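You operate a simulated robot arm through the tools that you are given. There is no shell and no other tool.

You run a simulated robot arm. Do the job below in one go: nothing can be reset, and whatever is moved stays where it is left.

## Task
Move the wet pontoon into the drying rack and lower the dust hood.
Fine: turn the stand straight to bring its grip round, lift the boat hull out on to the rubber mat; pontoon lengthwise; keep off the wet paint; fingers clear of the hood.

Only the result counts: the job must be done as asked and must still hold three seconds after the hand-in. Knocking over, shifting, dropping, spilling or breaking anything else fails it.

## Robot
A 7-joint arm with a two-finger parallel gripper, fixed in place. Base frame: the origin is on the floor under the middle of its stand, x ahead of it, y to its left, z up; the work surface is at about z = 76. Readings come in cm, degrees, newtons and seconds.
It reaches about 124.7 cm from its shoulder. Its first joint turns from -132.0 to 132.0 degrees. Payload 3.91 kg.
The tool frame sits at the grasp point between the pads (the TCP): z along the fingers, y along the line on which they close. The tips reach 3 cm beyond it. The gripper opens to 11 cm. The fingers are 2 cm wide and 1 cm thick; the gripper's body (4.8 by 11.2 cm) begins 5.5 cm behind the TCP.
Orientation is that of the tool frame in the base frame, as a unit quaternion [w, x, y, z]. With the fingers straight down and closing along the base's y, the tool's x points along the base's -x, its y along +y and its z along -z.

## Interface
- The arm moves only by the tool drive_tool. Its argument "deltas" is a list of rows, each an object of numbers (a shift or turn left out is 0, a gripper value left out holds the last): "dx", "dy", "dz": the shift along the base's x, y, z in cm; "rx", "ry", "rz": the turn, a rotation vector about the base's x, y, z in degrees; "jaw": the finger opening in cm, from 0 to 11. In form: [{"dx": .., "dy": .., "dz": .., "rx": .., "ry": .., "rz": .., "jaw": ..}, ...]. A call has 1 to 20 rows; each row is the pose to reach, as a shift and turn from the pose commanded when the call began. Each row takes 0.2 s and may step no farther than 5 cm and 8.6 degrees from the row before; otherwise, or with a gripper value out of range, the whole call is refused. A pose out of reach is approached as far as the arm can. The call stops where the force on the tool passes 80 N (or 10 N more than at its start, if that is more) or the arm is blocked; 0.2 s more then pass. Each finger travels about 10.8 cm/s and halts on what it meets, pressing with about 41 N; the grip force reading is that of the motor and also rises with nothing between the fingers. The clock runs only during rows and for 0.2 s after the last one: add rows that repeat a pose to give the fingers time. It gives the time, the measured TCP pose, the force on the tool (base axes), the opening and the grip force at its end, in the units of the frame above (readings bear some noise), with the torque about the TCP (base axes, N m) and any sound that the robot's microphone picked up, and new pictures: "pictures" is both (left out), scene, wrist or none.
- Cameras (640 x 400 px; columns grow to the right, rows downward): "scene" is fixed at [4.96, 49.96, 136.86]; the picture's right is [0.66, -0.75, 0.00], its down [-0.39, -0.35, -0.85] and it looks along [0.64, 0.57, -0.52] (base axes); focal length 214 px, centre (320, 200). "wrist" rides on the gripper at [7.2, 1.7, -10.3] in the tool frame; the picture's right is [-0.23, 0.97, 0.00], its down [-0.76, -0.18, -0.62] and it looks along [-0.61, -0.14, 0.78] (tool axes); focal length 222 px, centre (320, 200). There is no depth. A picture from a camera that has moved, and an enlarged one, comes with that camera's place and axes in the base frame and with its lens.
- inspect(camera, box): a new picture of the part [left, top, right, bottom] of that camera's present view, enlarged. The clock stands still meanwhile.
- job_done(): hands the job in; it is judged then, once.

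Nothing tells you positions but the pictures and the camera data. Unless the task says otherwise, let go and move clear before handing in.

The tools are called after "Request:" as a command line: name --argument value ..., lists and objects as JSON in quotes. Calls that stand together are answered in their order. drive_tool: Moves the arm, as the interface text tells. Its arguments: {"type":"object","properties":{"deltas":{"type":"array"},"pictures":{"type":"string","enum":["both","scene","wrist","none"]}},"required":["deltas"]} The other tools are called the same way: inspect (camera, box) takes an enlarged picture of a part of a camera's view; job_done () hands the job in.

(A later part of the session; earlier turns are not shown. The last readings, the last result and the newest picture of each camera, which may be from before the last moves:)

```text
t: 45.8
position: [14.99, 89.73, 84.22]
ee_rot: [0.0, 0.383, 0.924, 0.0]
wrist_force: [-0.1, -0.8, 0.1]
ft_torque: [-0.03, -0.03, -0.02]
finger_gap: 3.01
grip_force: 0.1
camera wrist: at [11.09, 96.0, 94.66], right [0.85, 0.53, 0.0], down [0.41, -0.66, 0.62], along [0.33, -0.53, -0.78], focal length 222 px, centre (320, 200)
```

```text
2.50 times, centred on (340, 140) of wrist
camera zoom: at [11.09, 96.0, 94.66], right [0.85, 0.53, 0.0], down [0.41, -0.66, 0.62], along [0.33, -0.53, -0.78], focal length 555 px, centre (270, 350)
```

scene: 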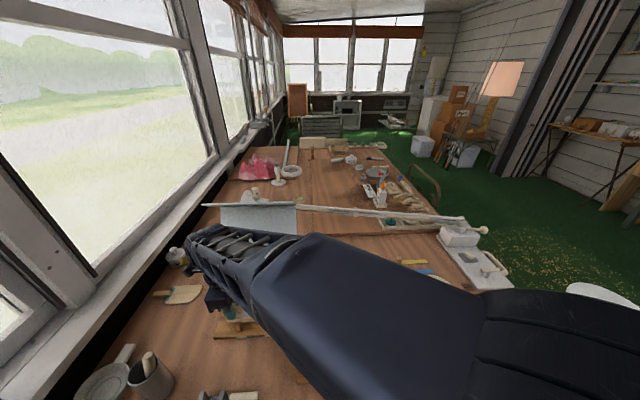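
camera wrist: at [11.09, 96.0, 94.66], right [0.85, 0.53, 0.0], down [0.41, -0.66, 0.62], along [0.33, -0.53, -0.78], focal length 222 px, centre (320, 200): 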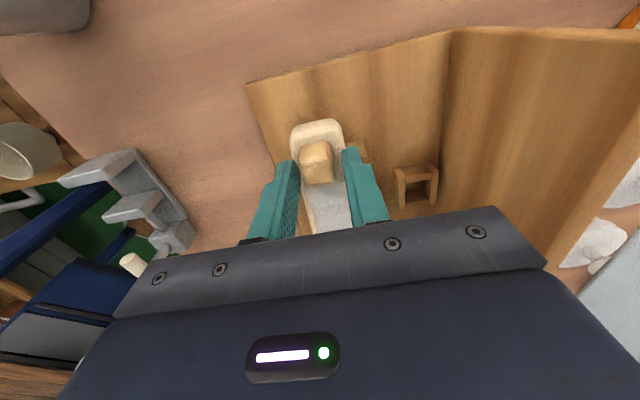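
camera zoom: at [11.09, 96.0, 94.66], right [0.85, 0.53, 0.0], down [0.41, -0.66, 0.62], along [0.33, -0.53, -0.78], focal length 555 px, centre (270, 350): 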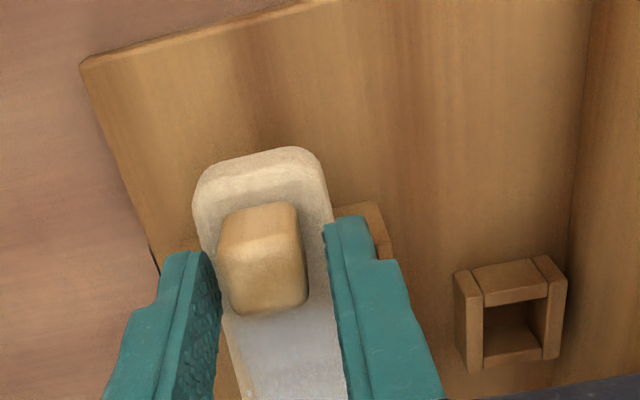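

Released; the pontoon sits in the cradle. I lift straight up clear of it.

Request:
drive_tool --deltas '[{"dz": 1}, {"dz": 2.5}, {"dz": 5}, {"dz": 9}, {"dz": 13}, {"dz": 17}, {"dz": 21}, {"dx": -2, "dy": -2, "dz": 23}]'

Request:
inspect --camera "wrist" --box '[220, 0, 480, 220]'

Request:
inspect --camera "scene" --box '[190, 220, 320, 350]'

```text
t: 47.6
position: [12.95, 87.78, 107.17]
ee_rot: [0.001, 0.383, 0.924, 0.0]
wrist_force: [0.6, -0.2, 0.0]
ft_torque: [-0.02, 0.01, 0.04]
finger_gap: 2.97
grip_force: 0.0
camera wrist: at [9.19, 93.98, 117.58], right [0.85, 0.53, 0.0], down [0.41, -0.66, 0.62], along [0.33, -0.53, -0.78], focal length 222 px, centre (320, 200)
```

scene: 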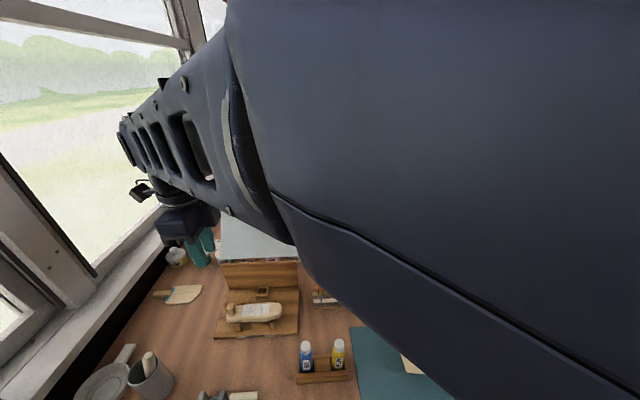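
wrist: 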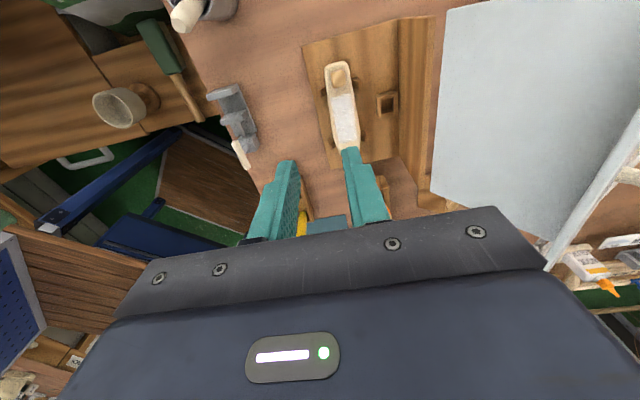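

```text
1.82 times, centred on (350, 110) of wrist
camera zoom: at [9.19, 93.98, 117.58], right [0.85, 0.53, 0.0], down [0.41, -0.66, 0.62], along [0.33, -0.53, -0.78], focal length 404 px, centre (266, 364)
```

zoom: 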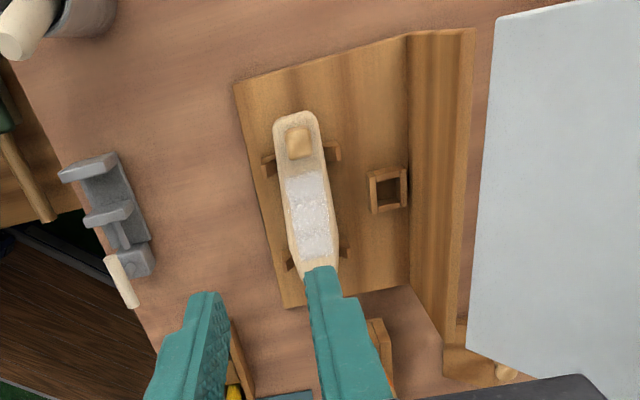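

```text
3.08 times, centred on (255, 285) of scene
camera zoom: at [4.96, 49.96, 136.86], right [0.66, -0.75, 0.0], down [-0.39, -0.35, -0.85], along [0.64, 0.57, -0.52], focal length 660 px, centre (520, -62)
```

zoom: 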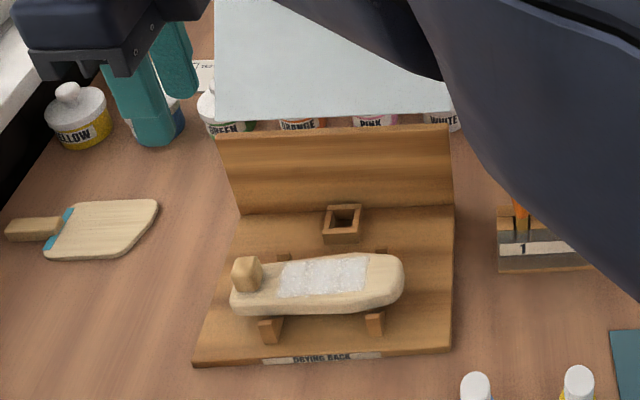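

The pontoon sits lengthwise in the cradle, paint untouched. Now I rise and turn the gripper to study the hood and its knob from above.

Request:
drive_tool --deltas '[{"dz": 4, "rz": 8}, {"dz": 8, "rz": 16}, {"dz": 12, "rz": 24}, {"dz": 16, "rz": 32}, {"dx": 1, "dy": 0.1, "dz": 16.8, "rz": 40}, {"dx": 3, "dy": 0.3, "dz": 16.8, "rz": 48}, {"dx": 5, "dy": 0.6, "dz": 16.8, "rz": 56}, {"dx": 7, "dy": 0.9, "dz": 16.8, "rz": 64}, {"dx": 9, "dy": 1.1, "dz": 16.8, "rz": 72}, {"dx": 10.5, "dy": 1.2, "dz": 16.8, "rz": 80}, {"dx": 11.15, "dy": 1.3, "dz": 16.8, "rz": 88}, {"dx": 11.15, "dy": 1.3, "dz": 16.8, "rz": 90}]'

Request:
inspect --camera "wrist" --box '[180, 60, 480, 240]'

Request:
inspect --camera "scene" --box '[195, 180, 325, 260]'

```text
t: 50.2
position: [24.01, 88.08, 124.12]
ee_rot: [0.0, -0.385, 0.923, 0.0]
wrist_force: [0.4, -0.3, -0.3]
ft_torque: [0.01, 0.01, -0.03]
finger_gap: 3.01
grip_force: 0.2
out of reach, approached as far as the arm can: row 8, 9, 10, 11, 12
camera wrist: at [17.84, 84.01, 134.5], right [-0.53, 0.85, 0.0], down [0.66, 0.41, 0.62], along [0.53, 0.33, -0.78], focal length 222 px, centre (320, 200)
```

scene: 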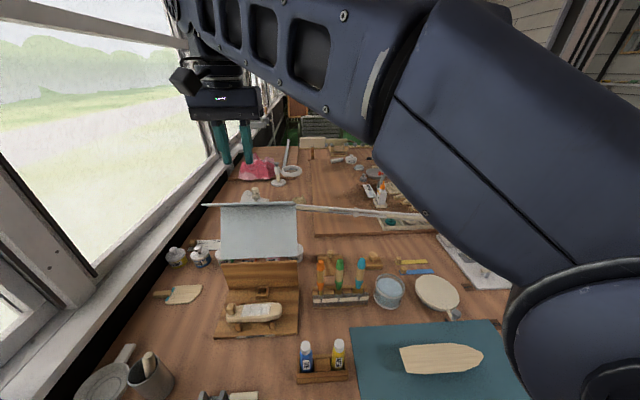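
wrist: 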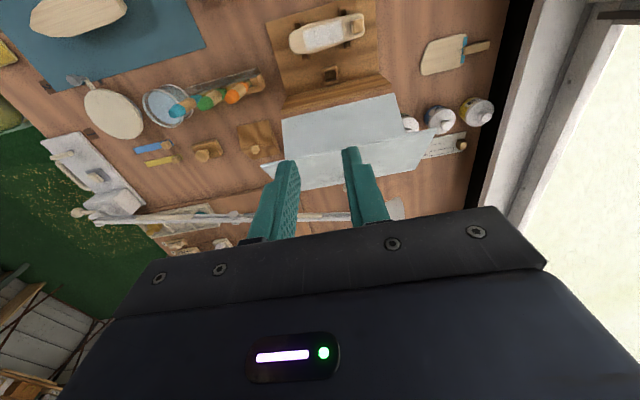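

```text
2.13 times, centred on (330, 150) of wrist
camera zoom: at [17.84, 84.01, 134.5], right [-0.53, 0.85, 0.0], down [0.66, 0.41, 0.62], along [0.53, 0.33, -0.78], focal length 474 px, centre (299, 307)
```

zoom: 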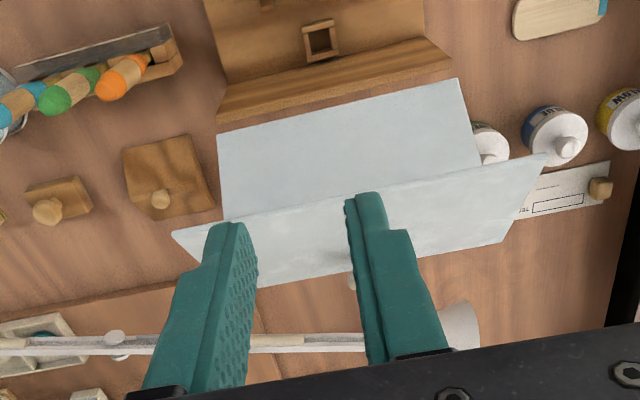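

```text
4.92 times, centred on (260, 220) of scene
camera zoom: at [4.96, 49.96, 136.86], right [0.66, -0.75, 0.0], down [-0.39, -0.35, -0.85], along [0.64, 0.57, -0.52], focal length 1056 px, centre (615, 102)
```

zoom: 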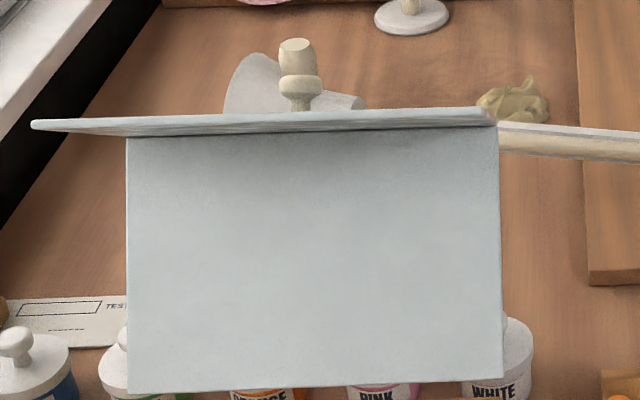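

I can see the lip and the knob just behind the finger, and the reach limit is close here. I'll open the fingers wide for an unobstructed view of the hood.

Request:
drive_tool --deltas '[{"dx": 0, "dy": -1.5, "dz": 0, "jaw": 8}, {"dx": 0, "dy": -1.5, "dz": 0, "jaw": 11}, {"dx": 0, "dy": -1.5, "dz": 0, "jaw": 11}]'

Request:
inspect --camera "wrist" --box '[230, 90, 450, 230]'

```text
t: 51.0
position: [24.08, 86.43, 124.01]
ee_rot: [0.0, -0.383, 0.924, 0.0]
wrist_force: [-0.1, -0.1, 0.2]
ft_torque: [0.0, 0.0, -0.02]
finger_gap: 11.0
grip_force: 0.1
camera wrist: at [17.85, 82.49, 134.51], right [-0.53, 0.85, 0.0], down [0.66, 0.41, 0.62], along [0.53, 0.33, -0.78], focal length 222 px, centre (320, 200)
```

scene: 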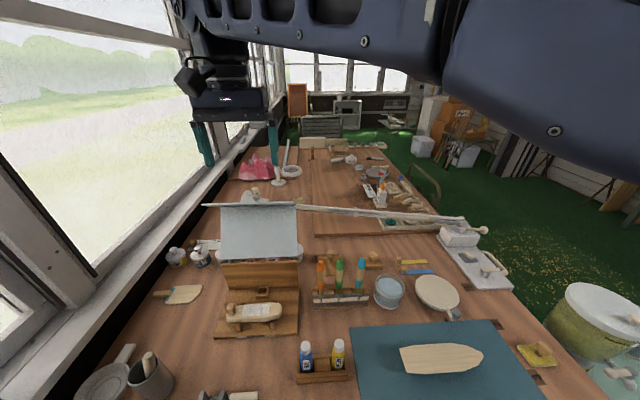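
wrist: 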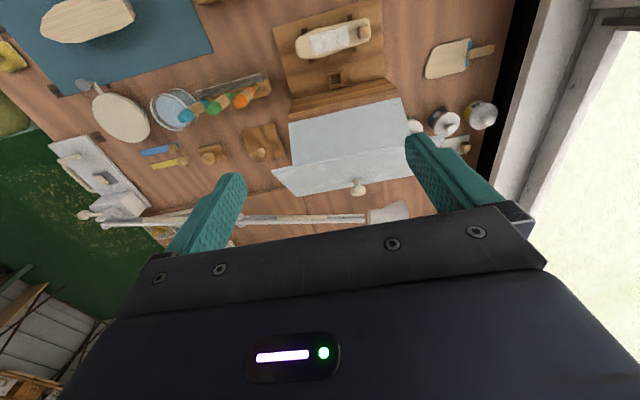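

```text
2.86 times, centred on (340, 160) of wrist
camera zoom: at [17.85, 82.49, 134.51], right [-0.53, 0.85, 0.0], down [0.66, 0.41, 0.62], along [0.53, 0.33, -0.78], focal length 635 px, centre (263, 314)
```

zoom: 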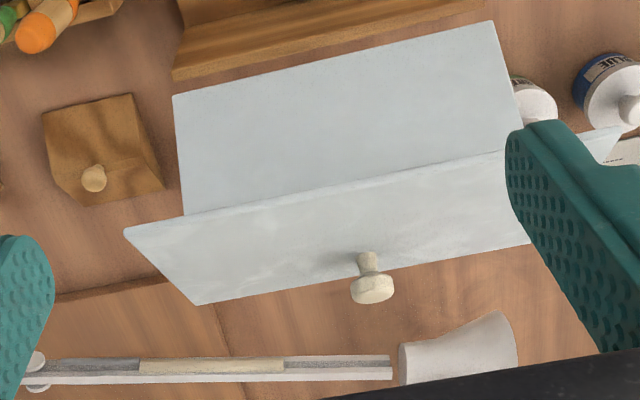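

I've triangulated the hood: hinge near the wall top, lip about 12 cm, and the knob's head around (31.4, 97.3, 108). I'll tilt the gripper 30° outward and move to a pre-grasp point in line with the knob for a close look.

Request:
drive_tool --deltas '[{"rx": 4, "ry": -4, "dx": 0.2, "dy": 0.2, "jaw": 8}, {"rx": 8, "ry": -8, "dx": 0.5, "dy": 0.8, "jaw": 5}, {"rx": 12, "ry": -12, "dx": 1, "dy": 1.6, "dz": -1}, {"rx": 16, "ry": -16, "dx": 1.8, "dy": 3, "dz": -2.5}, {"rx": 20, "ry": -20, "dx": 2.6, "dy": 4.5, "dz": -4}, {"rx": 21.2, "ry": -21.2, "dx": 3.5, "dy": 6.2, "dz": -6}, {"rx": 21.2, "ry": -21.2, "dx": 4.4, "dy": 7.9, "dz": -7.8}, {"rx": 21.2, "ry": -21.2, "dx": 4.4, "dy": 7.9, "dz": -7.8}]'

Request:
inspect --camera "wrist" --box '[220, 80, 420, 220]'

Request:
inspect --camera "scene" --box '[190, 150, 320, 250]'

```text
t: 52.8
position: [28.37, 94.4, 116.3]
ee_rot: [0.239, -0.37, 0.892, 0.099]
wrist_force: [-0.2, 0.4, -0.3]
ft_torque: [-0.04, 0.01, -0.02]
finger_gap: 5.01
grip_force: 0.0
camera wrist: at [19.26, 87.42, 121.72], right [-0.55, 0.83, 0.11], down [0.37, 0.12, 0.92], along [0.75, 0.55, -0.37], focal length 222 px, centre (320, 200)
```

scene: 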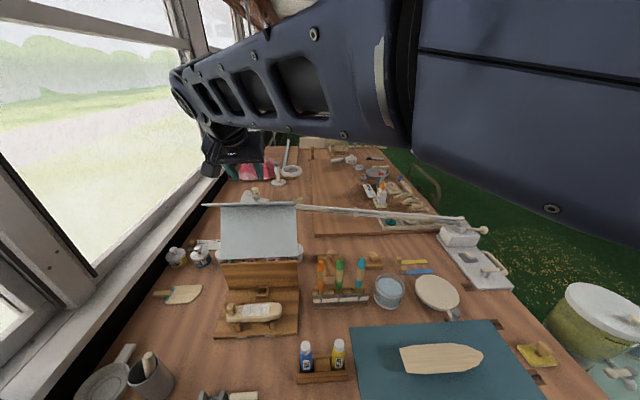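
wrist: 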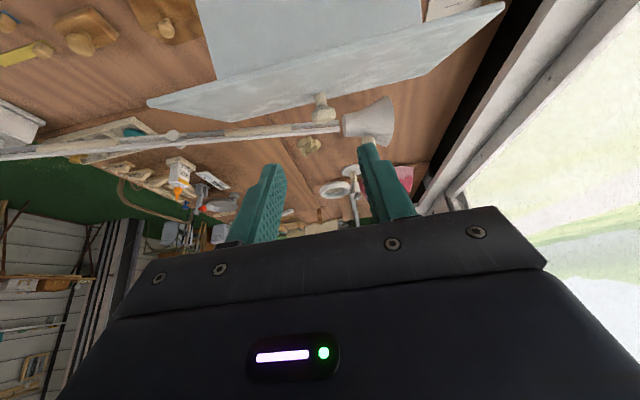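

```text
2.86 times, centred on (320, 150) of wrist
camera zoom: at [19.26, 87.42, 121.72], right [-0.55, 0.83, 0.11], down [0.37, 0.12, 0.92], along [0.75, 0.55, -0.37], focal length 635 px, centre (320, 343)
```

zoom: 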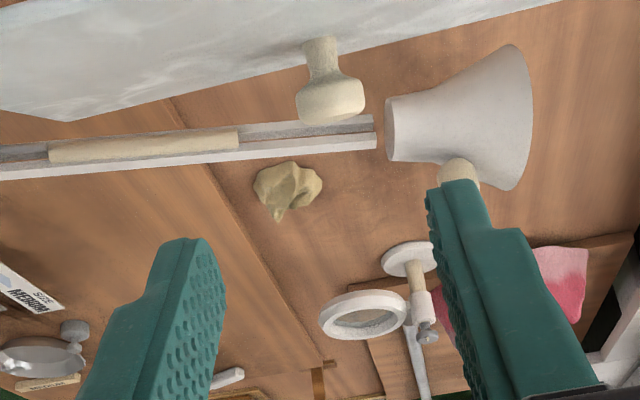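

```text
4.00 times, centred on (255, 200) of scene
camera zoom: at [4.96, 49.96, 136.86], right [0.66, -0.75, 0.0], down [-0.39, -0.35, -0.85], along [0.64, 0.57, -0.52], focal length 858 px, centre (580, 200)
```

zoom: 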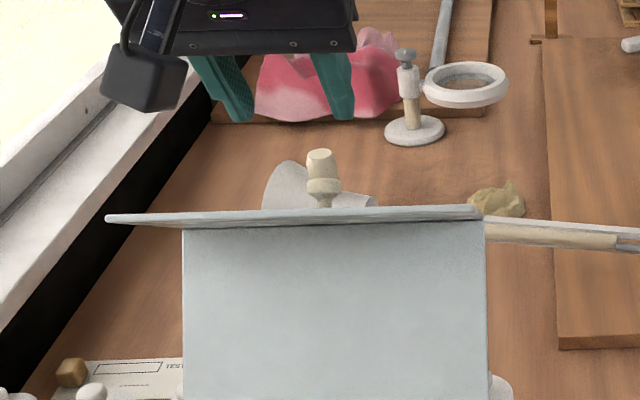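

The knob's collar triangulates to about (32.0, 98.55, 106.0) from two wrist views. I tilt a further 10° and line up along the finger direction for another check.

Request:
drive_tool --deltas '[{"rx": 2.4, "ry": -2.4, "dx": 0.0, "dy": 0.2, "dz": -1.3}, {"rx": 4.8, "ry": -4.8, "dx": 0.05, "dy": 0.35, "dz": -2.6}, {"rx": 7.07, "ry": -7.07, "dx": 0.05, "dy": 0.5, "dz": -4}, {"rx": 7.07, "ry": -7.07, "dx": 0.05, "dy": 0.5, "dz": -4}]'

Request:
inspect --camera "wrist" --box '[240, 80, 400, 220]'

Request:
inspect --camera "scene" --box '[190, 150, 320, 250]'

```text
t: 53.8
position: [28.52, 94.83, 112.13]
ee_rot: [0.316, -0.36, 0.868, 0.131]
wrist_force: [-0.4, -1.1, 0.5]
ft_torque: [0.0, -0.01, 0.01]
finger_gap: 5.0
grip_force: 0.0
camera wrist: at [18.78, 87.42, 115.64], right [-0.57, 0.81, 0.15], down [0.25, 0.0, 0.97], along [0.78, 0.58, -0.21], focal length 222 px, centre (320, 200)
```

scene: 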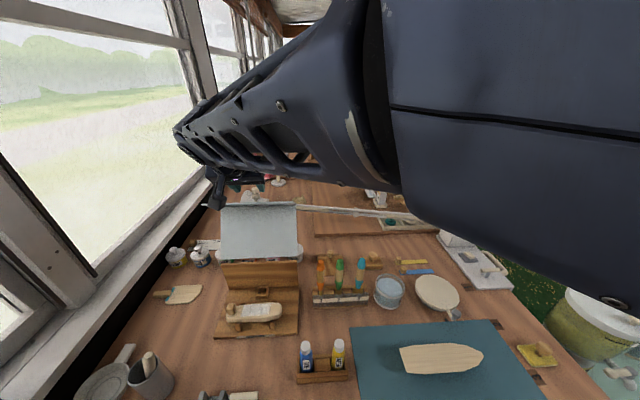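
wrist: 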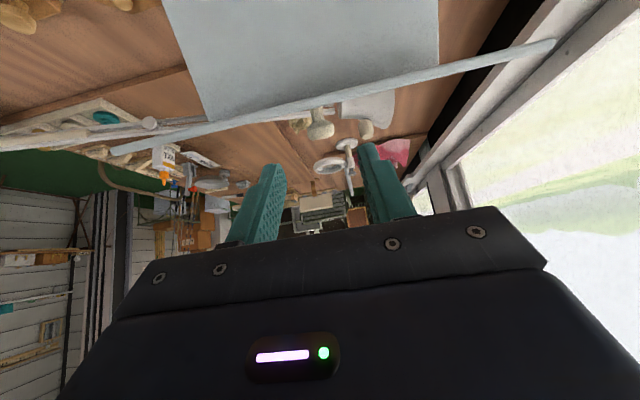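

```text
2.86 times, centred on (320, 150) of wrist
camera zoom: at [18.78, 87.42, 115.64], right [-0.57, 0.81, 0.15], down [0.25, 0.0, 0.97], along [0.78, 0.58, -0.21], focal length 635 px, centre (320, 343)
```

zoom: 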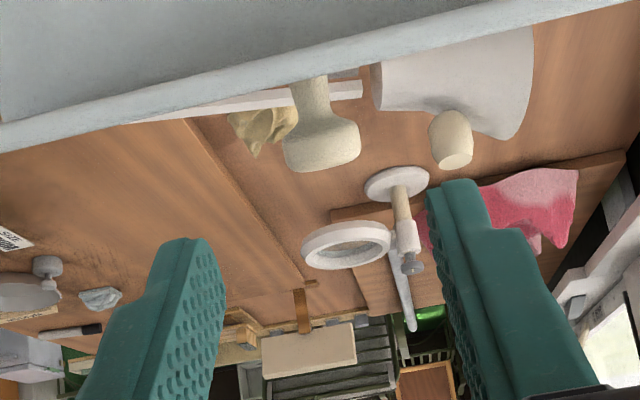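

```text
4.00 times, centred on (255, 200) of scene
camera zoom: at [4.96, 49.96, 136.86], right [0.66, -0.75, 0.0], down [-0.39, -0.35, -0.85], along [0.64, 0.57, -0.52], focal length 858 px, centre (580, 200)
```

zoom: 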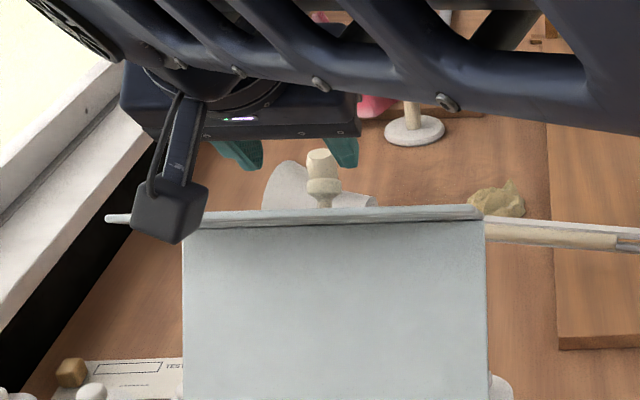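

The knob's head is 2.3 cm wide, centred at about (32.2, 98.7, 105.9). I move in along the finger direction so the knob sits near the fingertips, then check.

Request:
drive_tool --deltas '[{"dx": 0.95, "dy": 1.0, "dz": -1.53}, {"dx": 1.9, "dy": 2.0, "dz": -3.05}, {"dx": 2.86, "dy": 3.0, "dz": -4.58}, {"dx": 2.86, "dy": 3.0, "dz": -4.58}]'

Request:
inspect --camera "wrist" --box '[240, 80, 400, 220]'

Request:
inspect --camera "scene" --box '[190, 160, 300, 240]'

```text
t: 54.8
position: [31.45, 97.81, 107.7]
ee_rot: [0.316, -0.36, 0.868, 0.132]
wrist_force: [-0.6, 0.0, -0.8]
ft_torque: [0.04, 0.03, -0.03]
finger_gap: 5.01
grip_force: 0.0
camera wrist: at [21.63, 90.41, 111.08], right [-0.57, 0.81, 0.15], down [0.26, 0.0, 0.97], along [0.78, 0.58, -0.21], focal length 222 px, centre (320, 200)
```

scene: 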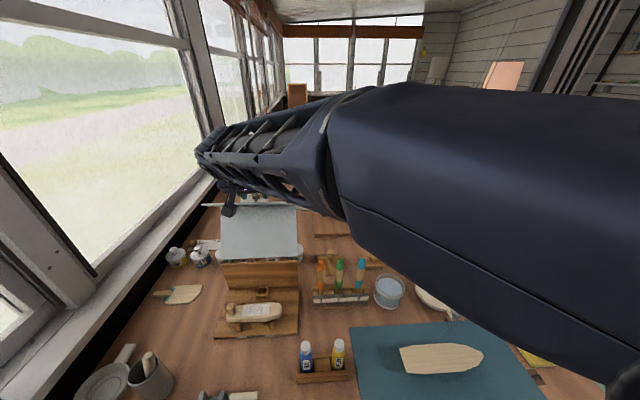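
wrist: 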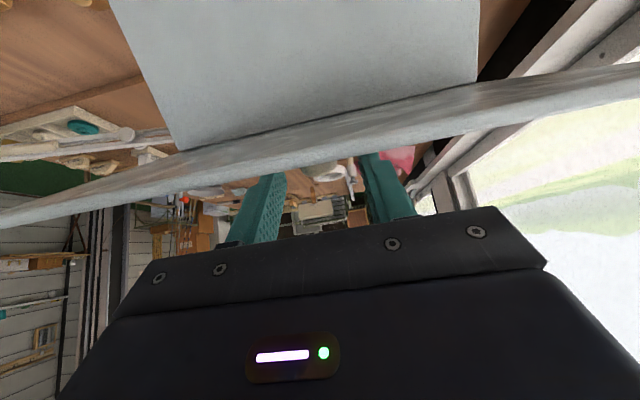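

```text
2.86 times, centred on (320, 150) of wrist
camera zoom: at [21.63, 90.41, 111.08], right [-0.57, 0.81, 0.15], down [0.26, 0.0, 0.97], along [0.78, 0.58, -0.21], focal length 635 px, centre (320, 343)
```

zoom: 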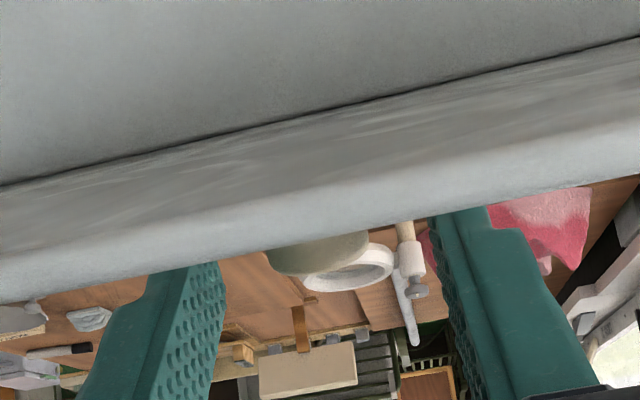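

```text
5.00 times, centred on (245, 200) of scene
camera zoom: at [4.96, 49.96, 136.86], right [0.66, -0.75, 0.0], down [-0.39, -0.35, -0.85], along [0.64, 0.57, -0.52], focal length 1072 px, centre (695, 200)
```

zoom: 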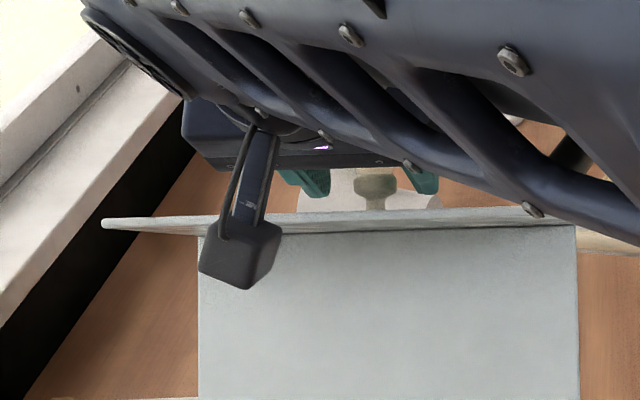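

The knob is centred between the fingertips and nothing touches. I close on it.

Request:
drive_tool --deltas '[{"jaw": 3.5}, {"jaw": 2.6}, {"jaw": 1.6}, {"jaw": 1.6}]'

Request:
inspect --camera "wrist" --box '[240, 80, 400, 220]'

Request:
inspect --camera "scene" --box '[190, 160, 300, 240]'

```text
t: 55.8
position: [31.3, 97.86, 107.81]
ee_rot: [0.317, -0.359, 0.868, 0.131]
wrist_force: [1.1, -4.6, -0.1]
ft_torque: [-0.13, 0.0, -0.09]
finger_gap: 2.33
grip_force: 44.8
camera wrist: at [21.66, 90.39, 111.08], right [-0.57, 0.81, 0.15], down [0.25, 0.0, 0.97], along [0.78, 0.58, -0.21], focal length 222 px, centre (320, 200)
```

scene: 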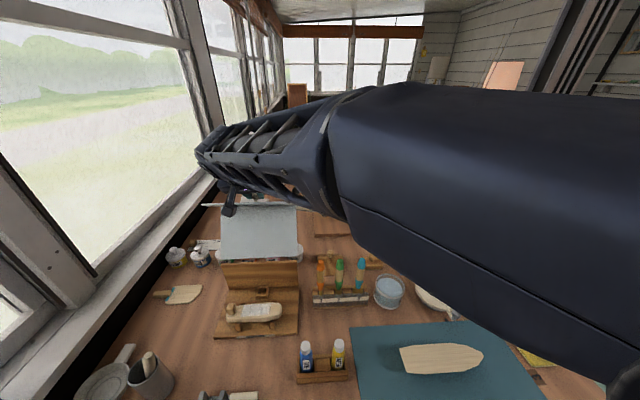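
wrist: 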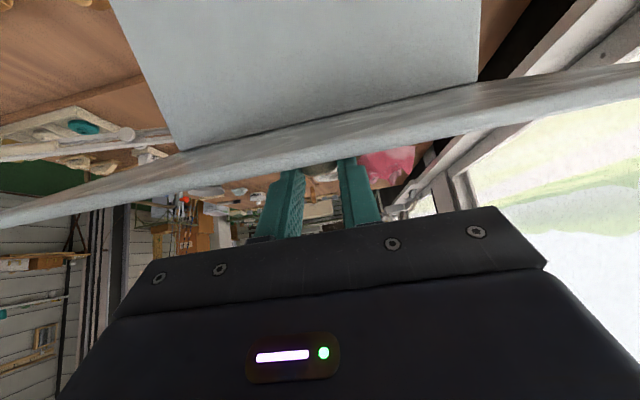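

```text
2.86 times, centred on (320, 150) of wrist
camera zoom: at [21.66, 90.39, 111.08], right [-0.57, 0.81, 0.15], down [0.25, 0.0, 0.97], along [0.78, 0.58, -0.21], focal length 635 px, centre (320, 343)
```

zoom: 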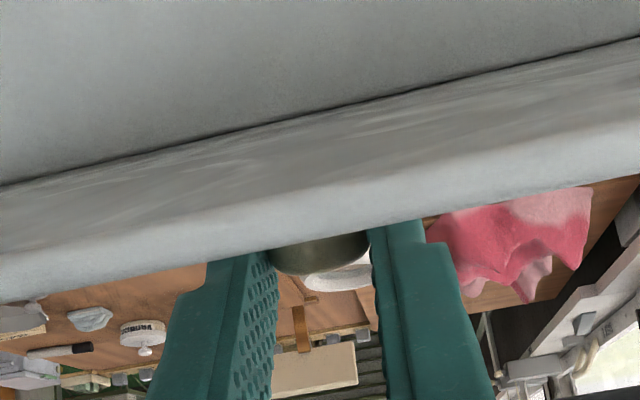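

```text
5.00 times, centred on (245, 200) of scene
camera zoom: at [4.96, 49.96, 136.86], right [0.66, -0.75, 0.0], down [-0.39, -0.35, -0.85], along [0.64, 0.57, -0.52], focal length 1072 px, centre (695, 200)
```

zoom: 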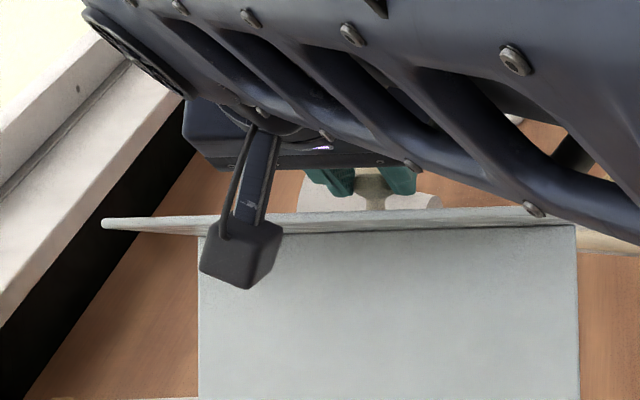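

The knob is held. I start swinging the hood forward along its arc around the hinge, the first 10° slowly, watching force.

Request:
drive_tool --deltas '[{"dx": -0.53, "dy": -0.53, "dz": 0.3}, {"dx": -1.06, "dy": -1.06, "dz": 0.57}, {"dx": -1.605, "dy": -1.605, "dz": 0.81}, {"dx": -2.157, "dy": -2.157, "dz": 1.01}]'

Request:
inspect --camera "scene" --box '[190, 160, 310, 260]'

```text
t: 56.8
position: [29.26, 95.85, 108.8]
ee_rot: [0.317, -0.36, 0.867, 0.131]
wrist_force: [7.6, 4.6, 7.8]
ft_torque: [0.9, -1.09, 0.05]
finger_gap: 2.36
grip_force: 44.6
camera wrist: at [19.51, 88.22, 112.15], right [-0.57, 0.81, 0.15], down [0.25, 0.0, 0.97], along [0.78, 0.59, -0.21], focal length 222 px, centre (320, 200)
```

scene: 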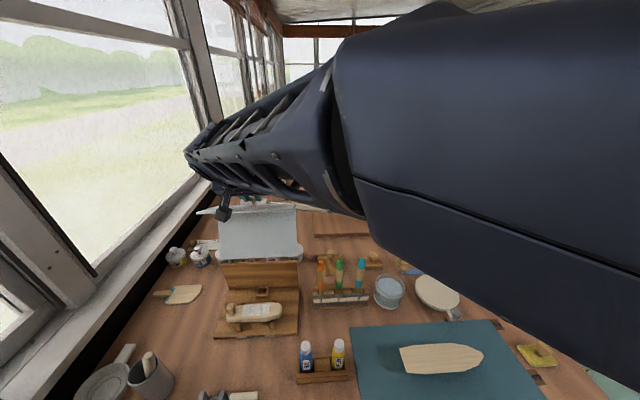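
wrist: 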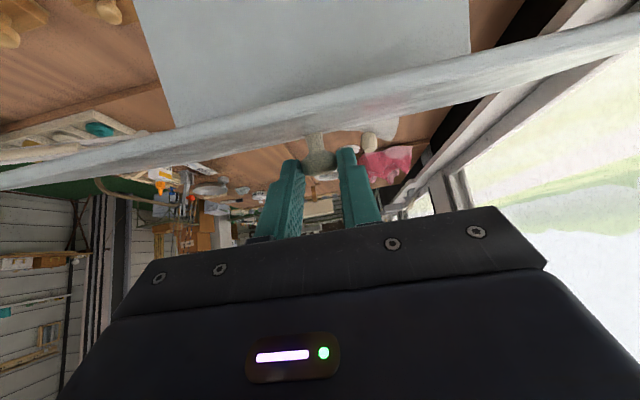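

```text
4.00 times, centred on (250, 210) of scene
camera zoom: at [4.96, 49.96, 136.86], right [0.66, -0.75, 0.0], down [-0.39, -0.35, -0.85], along [0.64, 0.57, -0.52], focal length 858 px, centre (600, 160)
```

zoom: 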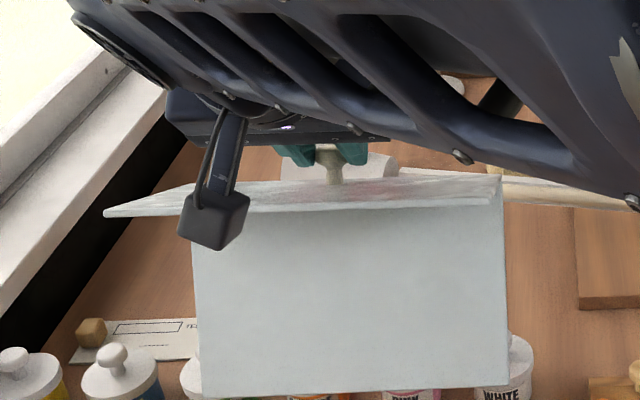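

The hood is following smoothly with only ~10 N. I continue the arc to about 30°.

Request:
drive_tool --deltas '[{"dx": -0.55, "dy": -0.55, "dz": 0.17}, {"dx": -1.11, "dy": -1.11, "dz": 0.33}, {"dx": -1.67, "dy": -1.67, "dz": 0.45}, {"dx": -2.24, "dy": -2.24, "dz": 0.54}, {"dx": -2.8, "dy": -2.8, "dz": 0.58}, {"dx": -3.37, "dy": -3.37, "dz": 0.6}, {"dx": -3.93, "dy": -3.93, "dz": 0.56}, {"dx": -4.5, "dy": -4.5, "dz": 0.5}]'

Request:
inspect --camera "scene" --box '[180, 160, 320, 270]'

```text
t: 58.6
position: [24.63, 91.25, 109.17]
ee_rot: [0.316, -0.36, 0.868, 0.13]
wrist_force: [6.5, 0.3, 8.6]
ft_torque: [0.95, -0.78, -0.03]
finger_gap: 2.34
grip_force: 45.1
camera wrist: at [14.98, 83.67, 112.53], right [-0.57, 0.81, 0.15], down [0.25, 0.0, 0.97], along [0.78, 0.58, -0.21], focal length 222 px, centre (320, 200)
```

scene: 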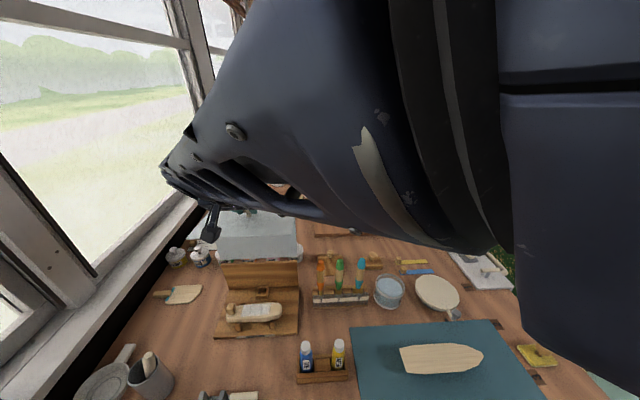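
wrist: 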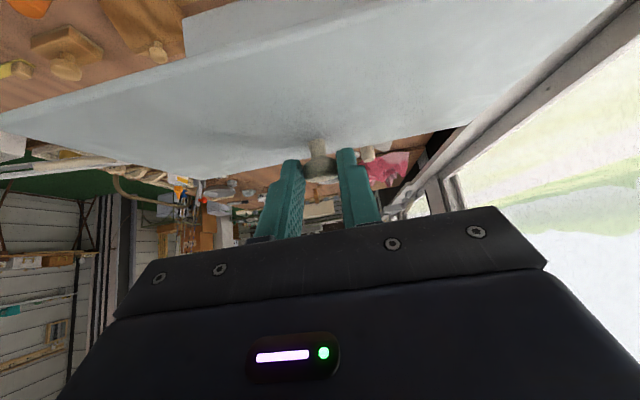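

```text
3.64 times, centred on (250, 215) of scene
camera zoom: at [4.96, 49.96, 136.86], right [0.66, -0.75, 0.0], down [-0.39, -0.35, -0.85], along [0.64, 0.57, -0.52], focal length 780 px, centre (574, 146)
```

zoom: 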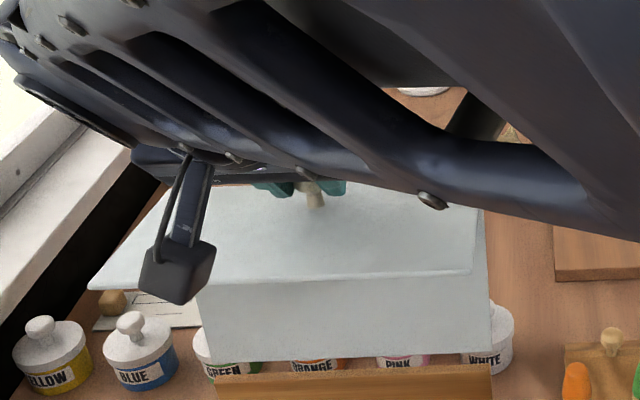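

The hood follows well (about 30° in). I continue to about 60°.

Request:
drive_tool --deltas '[{"dx": -0.57, "dy": -0.57, "dz": -0.08}, {"dx": -1.146, "dy": -1.146, "dz": -0.23}, {"dx": -1.7, "dy": -1.7, "dz": -0.4}, {"dx": -2.256, "dy": -2.256, "dz": -0.62}, {"dx": -2.8, "dy": -2.8, "dz": -0.87}, {"dx": -3.337, "dy": -3.337, "dz": -1.15}, {"dx": -3.87, "dy": -3.87, "dz": -1.46}, {"dx": -4.384, "dy": -4.384, "dz": -1.81}, {"dx": -4.89, "dy": -4.89, "dz": -2.19}, {"dx": -5.381, "dy": -5.381, "dz": -2.6}, {"dx": -5.86, "dy": -5.86, "dz": -3.04}, {"dx": -6.328, "dy": -6.328, "dz": -3.51}]'

Request:
inspect --camera "scene" --box '[180, 170, 320, 340]'

```text
t: 61.2
position: [18.39, 84.83, 105.68]
ee_rot: [0.315, -0.36, 0.869, 0.131]
wrist_force: [-1.0, -5.0, 15.2]
ft_torque: [0.88, -0.91, -0.02]
finger_gap: 2.33
grip_force: 44.9
camera wrist: at [8.6, 77.31, 109.07], right [-0.57, 0.81, 0.15], down [0.26, 0.0, 0.97], along [0.78, 0.58, -0.21], focal length 222 px, centre (320, 200)
```

scene: 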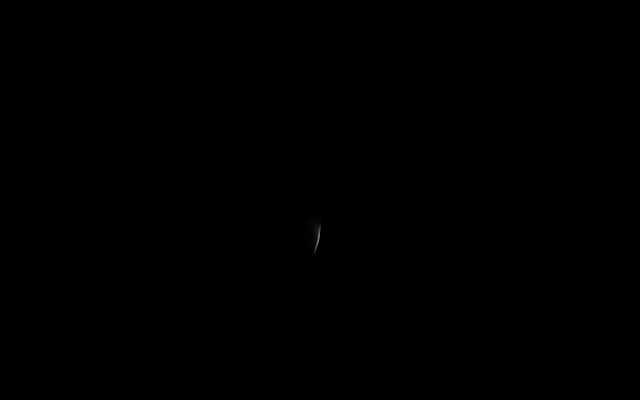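
wrist: 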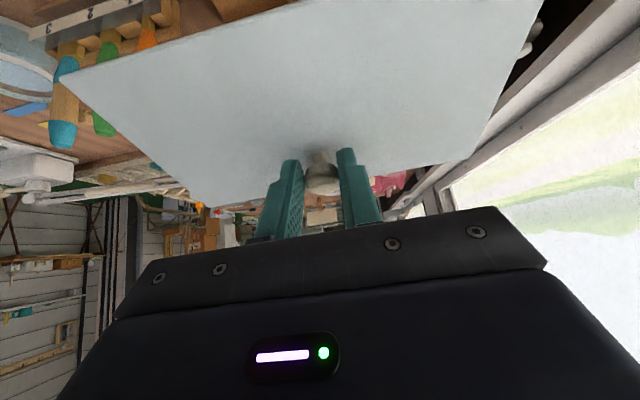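

```text
2.35 times, centred on (250, 255) of scene
camera zoom: at [4.96, 49.96, 136.86], right [0.66, -0.75, 0.0], down [-0.39, -0.35, -0.85], along [0.64, 0.57, -0.52], focal length 505 px, centre (485, 71)
```

zoom: 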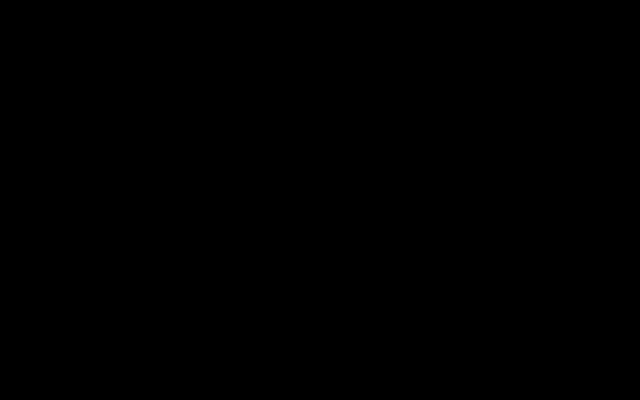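

The arm now covers the scene camera, but the wrist camera shows the hood still following. I'll check the grip on the knob up close.

Request:
inspect --camera "wrist" --box '[240, 110, 400, 240]'

```text
3.08 times, centred on (320, 175) of wrist
camera zoom: at [8.6, 77.31, 109.07], right [-0.57, 0.81, 0.15], down [0.26, 0.0, 0.97], along [0.78, 0.58, -0.21], focal length 684 px, centre (320, 277)
```

zoom: 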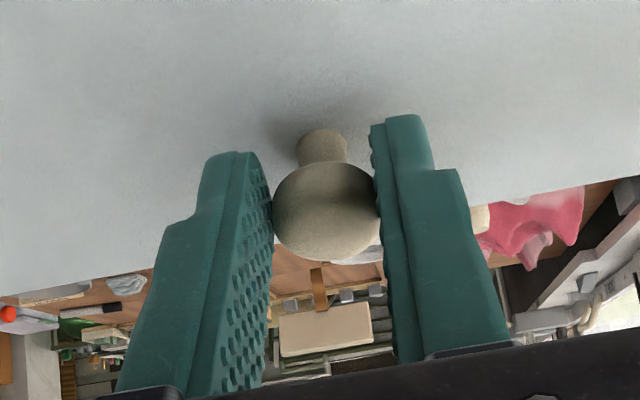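

The hood is about 55° in; the knob has crept toward one edge of the pads because the true hinge is a bit lower (about z≈88 at the wall top). I continue with a corrected arc in smaller portions.

Request:
drive_tool --deltas '[{"dx": -0.52, "dy": -0.52, "dz": -0.25}, {"dx": -1.09, "dy": -1.09, "dz": -0.75}, {"dx": -1.57, "dy": -1.57, "dz": -1.25}, {"dx": -2.05, "dy": -2.05, "dz": -1.79}]' --pictures "wrist"

Request:
inspect --camera "wrist" --box '[240, 110, 400, 240]'

```text
t: 62.2
position: [16.32, 82.89, 103.75]
ee_rot: [0.315, -0.36, 0.868, 0.13]
wrist_force: [6.6, 12.4, -8.3]
ft_torque: [0.73, -0.67, 0.19]
finger_gap: 2.35
grip_force: 44.8
camera wrist: at [6.67, 75.39, 107.15], right [-0.57, 0.81, 0.14], down [0.25, 0.01, 0.97], along [0.78, 0.58, -0.21], focal length 222 px, centre (320, 200)
```

wrist: 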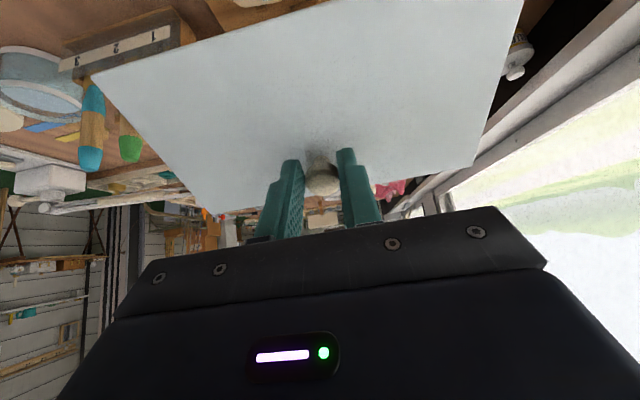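

```text
3.08 times, centred on (320, 175) of wrist
camera zoom: at [6.67, 75.39, 107.15], right [-0.57, 0.81, 0.14], down [0.25, 0.01, 0.97], along [0.78, 0.58, -0.21], focal length 684 px, centre (320, 277)
```

zoom: 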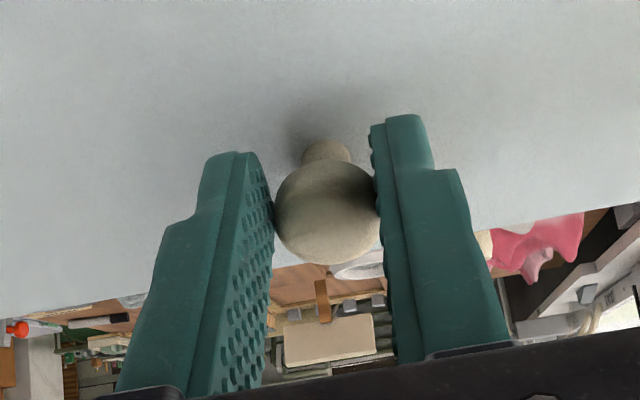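

No slip this time; the force flipped to slightly inward, so the true arc is in between. I continue with a small inward correction.

Request:
drive_tool --deltas '[{"dx": -0.42, "dy": -0.42, "dz": -0.6}, {"dx": -0.834, "dy": -0.834, "dz": -1.21}, {"dx": -1.23, "dy": -1.23, "dz": -1.84}, {"dx": -1.612, "dy": -1.612, "dz": -2.49}, {"dx": -1.98, "dy": -1.98, "dz": -3.14}, {"dx": -2.333, "dy": -2.333, "dz": -3.82}]' --pictures "wrist"

Request:
inspect --camera "wrist" --box '[240, 110, 400, 240]'

```text
t: 63.6
position: [13.99, 80.57, 99.98]
ee_rot: [0.316, -0.359, 0.868, 0.131]
wrist_force: [8.4, -4.5, 0.6]
ft_torque: [0.2, -0.27, -0.21]
finger_gap: 2.23
grip_force: 45.1
camera wrist: at [4.26, 72.98, 103.38], right [-0.57, 0.81, 0.15], down [0.26, 0.0, 0.97], along [0.78, 0.58, -0.21], focal length 222 px, centre (320, 200)
```

wrist: 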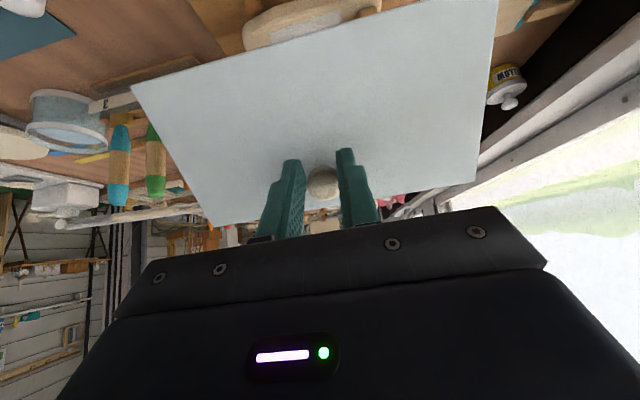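

```text
3.08 times, centred on (320, 175) of wrist
camera zoom: at [4.26, 72.98, 103.38], right [-0.57, 0.81, 0.15], down [0.26, 0.0, 0.97], along [0.78, 0.58, -0.21], focal length 684 px, centre (320, 277)
```

zoom: 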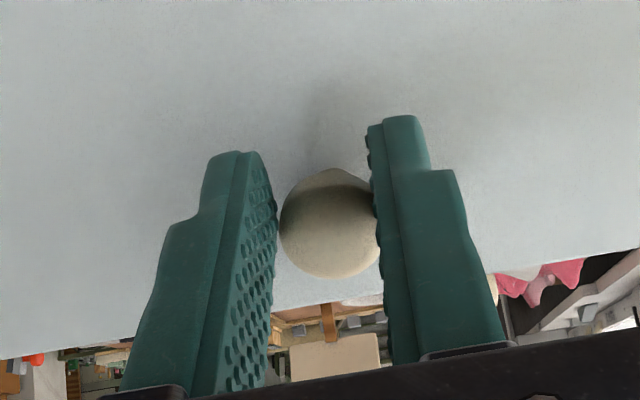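

The knob has crept to the rear edge of the pads (gap 2.23), so the grip is about to lose it. I'll convert this to a controlled support: ease the fingers together in front of the knob in small steps so that the hood's knob rests on them, then lower it that way.

Request:
drive_tool --deltas '[{"jaw": 2.15}, {"jaw": 2.15}, {"jaw": 2.0}, {"jaw": 2.0}]' --pictures "wrist"

Request:
inspect --camera "wrist" --box '[240, 110, 400, 240]'

```text
t: 64.6
position: [13.99, 80.42, 99.99]
ee_rot: [0.316, -0.359, 0.868, 0.131]
wrist_force: [2.0, -6.6, 1.2]
ft_torque: [-0.03, -0.02, -0.13]
finger_gap: 2.32
grip_force: 3.0
camera wrist: at [4.24, 73.01, 103.44], right [-0.57, 0.81, 0.15], down [0.26, 0.0, 0.97], along [0.78, 0.58, -0.21], focal length 222 px, centre (320, 200)
```

wrist: 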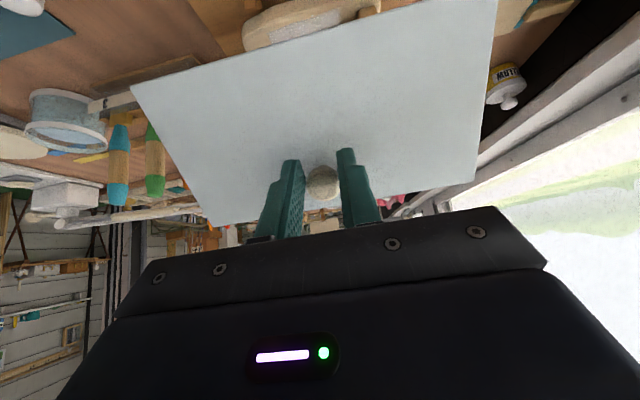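

```text
3.08 times, centred on (320, 175) of wrist
camera zoom: at [4.24, 73.01, 103.44], right [-0.57, 0.81, 0.15], down [0.26, 0.0, 0.97], along [0.78, 0.58, -0.21], focal length 684 px, centre (320, 277)
```

zoom: 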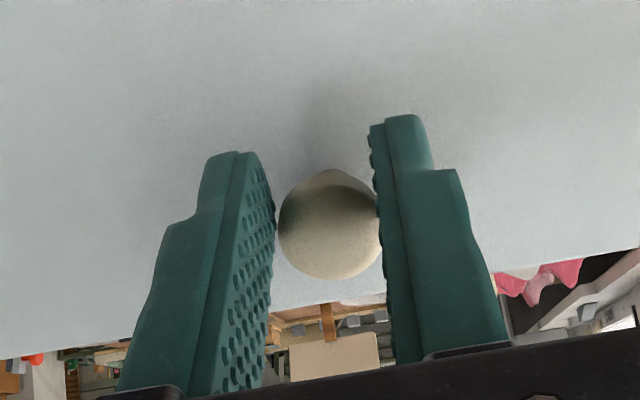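

The hood stays put under a light touch. The knob sits just behind the pads' rear edge, so I'll close the fingers in front of it in small steps, so the knob rests against them.

Request:
drive_tool --deltas '[{"jaw": 1.8}, {"jaw": 1.6}, {"jaw": 1.4}, {"jaw": 1.2}, {"jaw": 1.0}]' --pictures "wrist"

Request:
inspect --camera "wrist" --box '[240, 110, 400, 240]'

```text
t: 65.8
position: [13.99, 80.53, 100.03]
ee_rot: [0.316, -0.36, 0.868, 0.131]
wrist_force: [6.3, -10.6, 1.6]
ft_torque: [-0.02, -0.07, -0.27]
finger_gap: 2.18
grip_force: 44.4
camera wrist: at [4.27, 72.99, 103.44], right [-0.57, 0.81, 0.15], down [0.25, 0.0, 0.97], along [0.78, 0.58, -0.21], focal length 222 px, centre (320, 200)
```

wrist: 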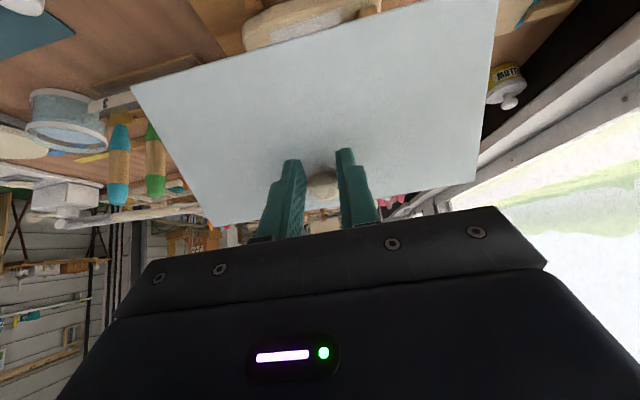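

```text
3.08 times, centred on (320, 175) of wrist
camera zoom: at [4.27, 72.99, 103.44], right [-0.57, 0.81, 0.15], down [0.25, 0.0, 0.97], along [0.78, 0.58, -0.21], focal length 684 px, centre (320, 277)
```

zoom: 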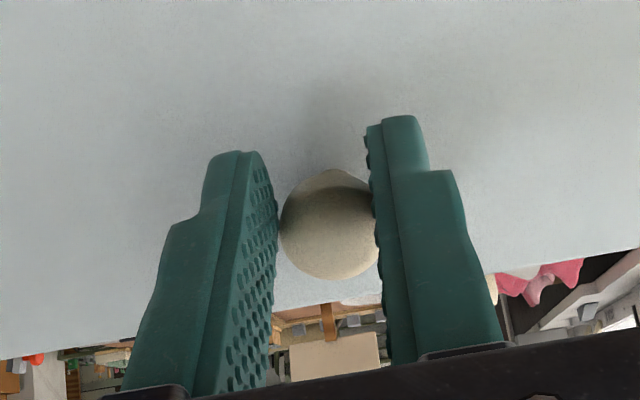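

The knob is still pinched at the pads' rear edge, and small contact means it pivots easily. I continue down the arc in small increments with a slight inward bias.

Request:
drive_tool --deltas '[{"dx": -0.2, "dy": -0.2, "dz": -0.55}, {"dx": -0.417, "dy": -0.417, "dz": -1.14}, {"dx": -0.66, "dy": -0.66, "dz": -1.87}, {"dx": -0.89, "dy": -0.89, "dz": -2.62}]' --pictures "wrist"

Request:
inspect --camera "wrist" --box '[240, 110, 400, 240]'

```text
t: 66.8
position: [12.94, 79.57, 97.38]
ee_rot: [0.316, -0.361, 0.868, 0.131]
wrist_force: [-1.0, -0.6, -0.6]
ft_torque: [-0.05, 0.02, -0.01]
finger_gap: 1.0
grip_force: 0.3
camera wrist: at [3.28, 72.11, 100.77], right [-0.57, 0.81, 0.15], down [0.26, 0.0, 0.97], along [0.78, 0.59, -0.21], focal length 222 px, centre (320, 200)
```

wrist: 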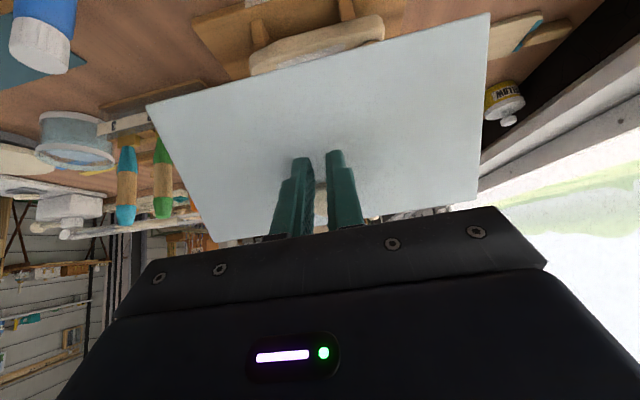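

```text
3.08 times, centred on (320, 175) of wrist
camera zoom: at [3.28, 72.11, 100.77], right [-0.57, 0.81, 0.15], down [0.26, 0.0, 0.97], along [0.78, 0.59, -0.21], focal length 684 px, centre (320, 277)
```

zoom: 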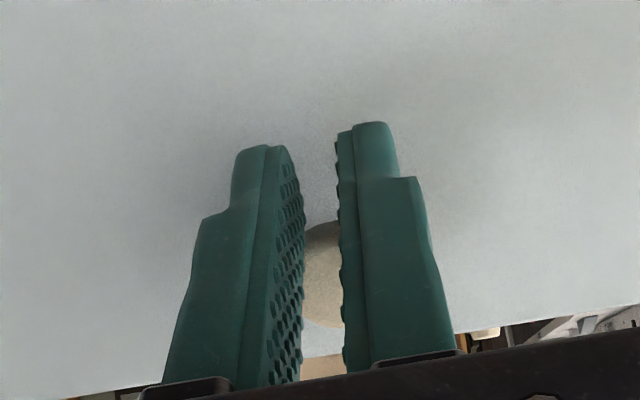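

The knob slipped gently behind the closed fingers and now rests against them (the hood did not drop). I lower another 8° along the arc and check whether the hood follows by gravity.

Request:
drive_tool --deltas '[{"dx": -0.2, "dy": -0.2, "dz": -0.59}, {"dx": -0.4, "dy": -0.4, "dz": -1.18}, {"dx": -0.58, "dy": -0.58, "dz": -1.79}, {"dx": -0.757, "dy": -0.757, "dz": -2.4}]' --pictures "wrist"

Request:
inspect --camera "wrist" --box '[240, 110, 400, 240]'

```text
t: 67.8
position: [12.34, 78.87, 94.99]
ee_rot: [0.316, -0.361, 0.868, 0.131]
wrist_force: [-1.1, -2.1, -0.4]
ft_torque: [-0.02, 0.02, -0.01]
finger_gap: 1.04
grip_force: 0.3
camera wrist: at [2.63, 71.37, 98.39], right [-0.57, 0.81, 0.15], down [0.25, 0.0, 0.97], along [0.78, 0.58, -0.21], focal length 222 px, centre (320, 200)
```

wrist: 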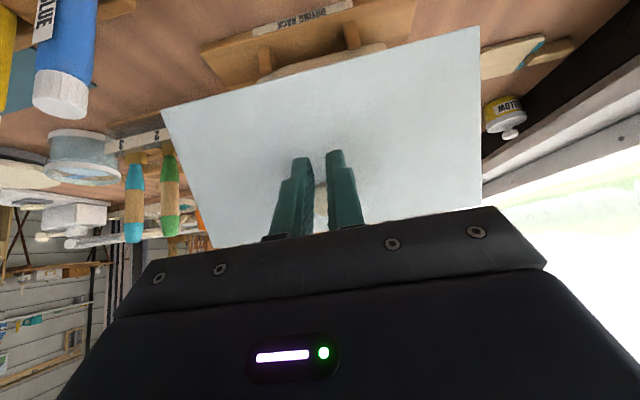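

```text
3.08 times, centred on (320, 175) of wrist
camera zoom: at [2.63, 71.37, 98.39], right [-0.57, 0.81, 0.15], down [0.25, 0.0, 0.97], along [0.78, 0.58, -0.21], focal length 684 px, centre (320, 277)
```

zoom: 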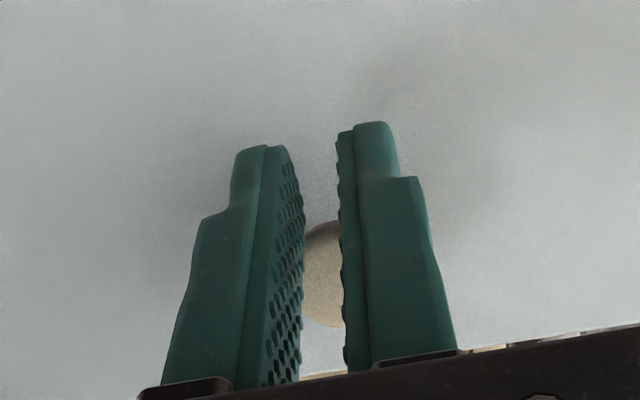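

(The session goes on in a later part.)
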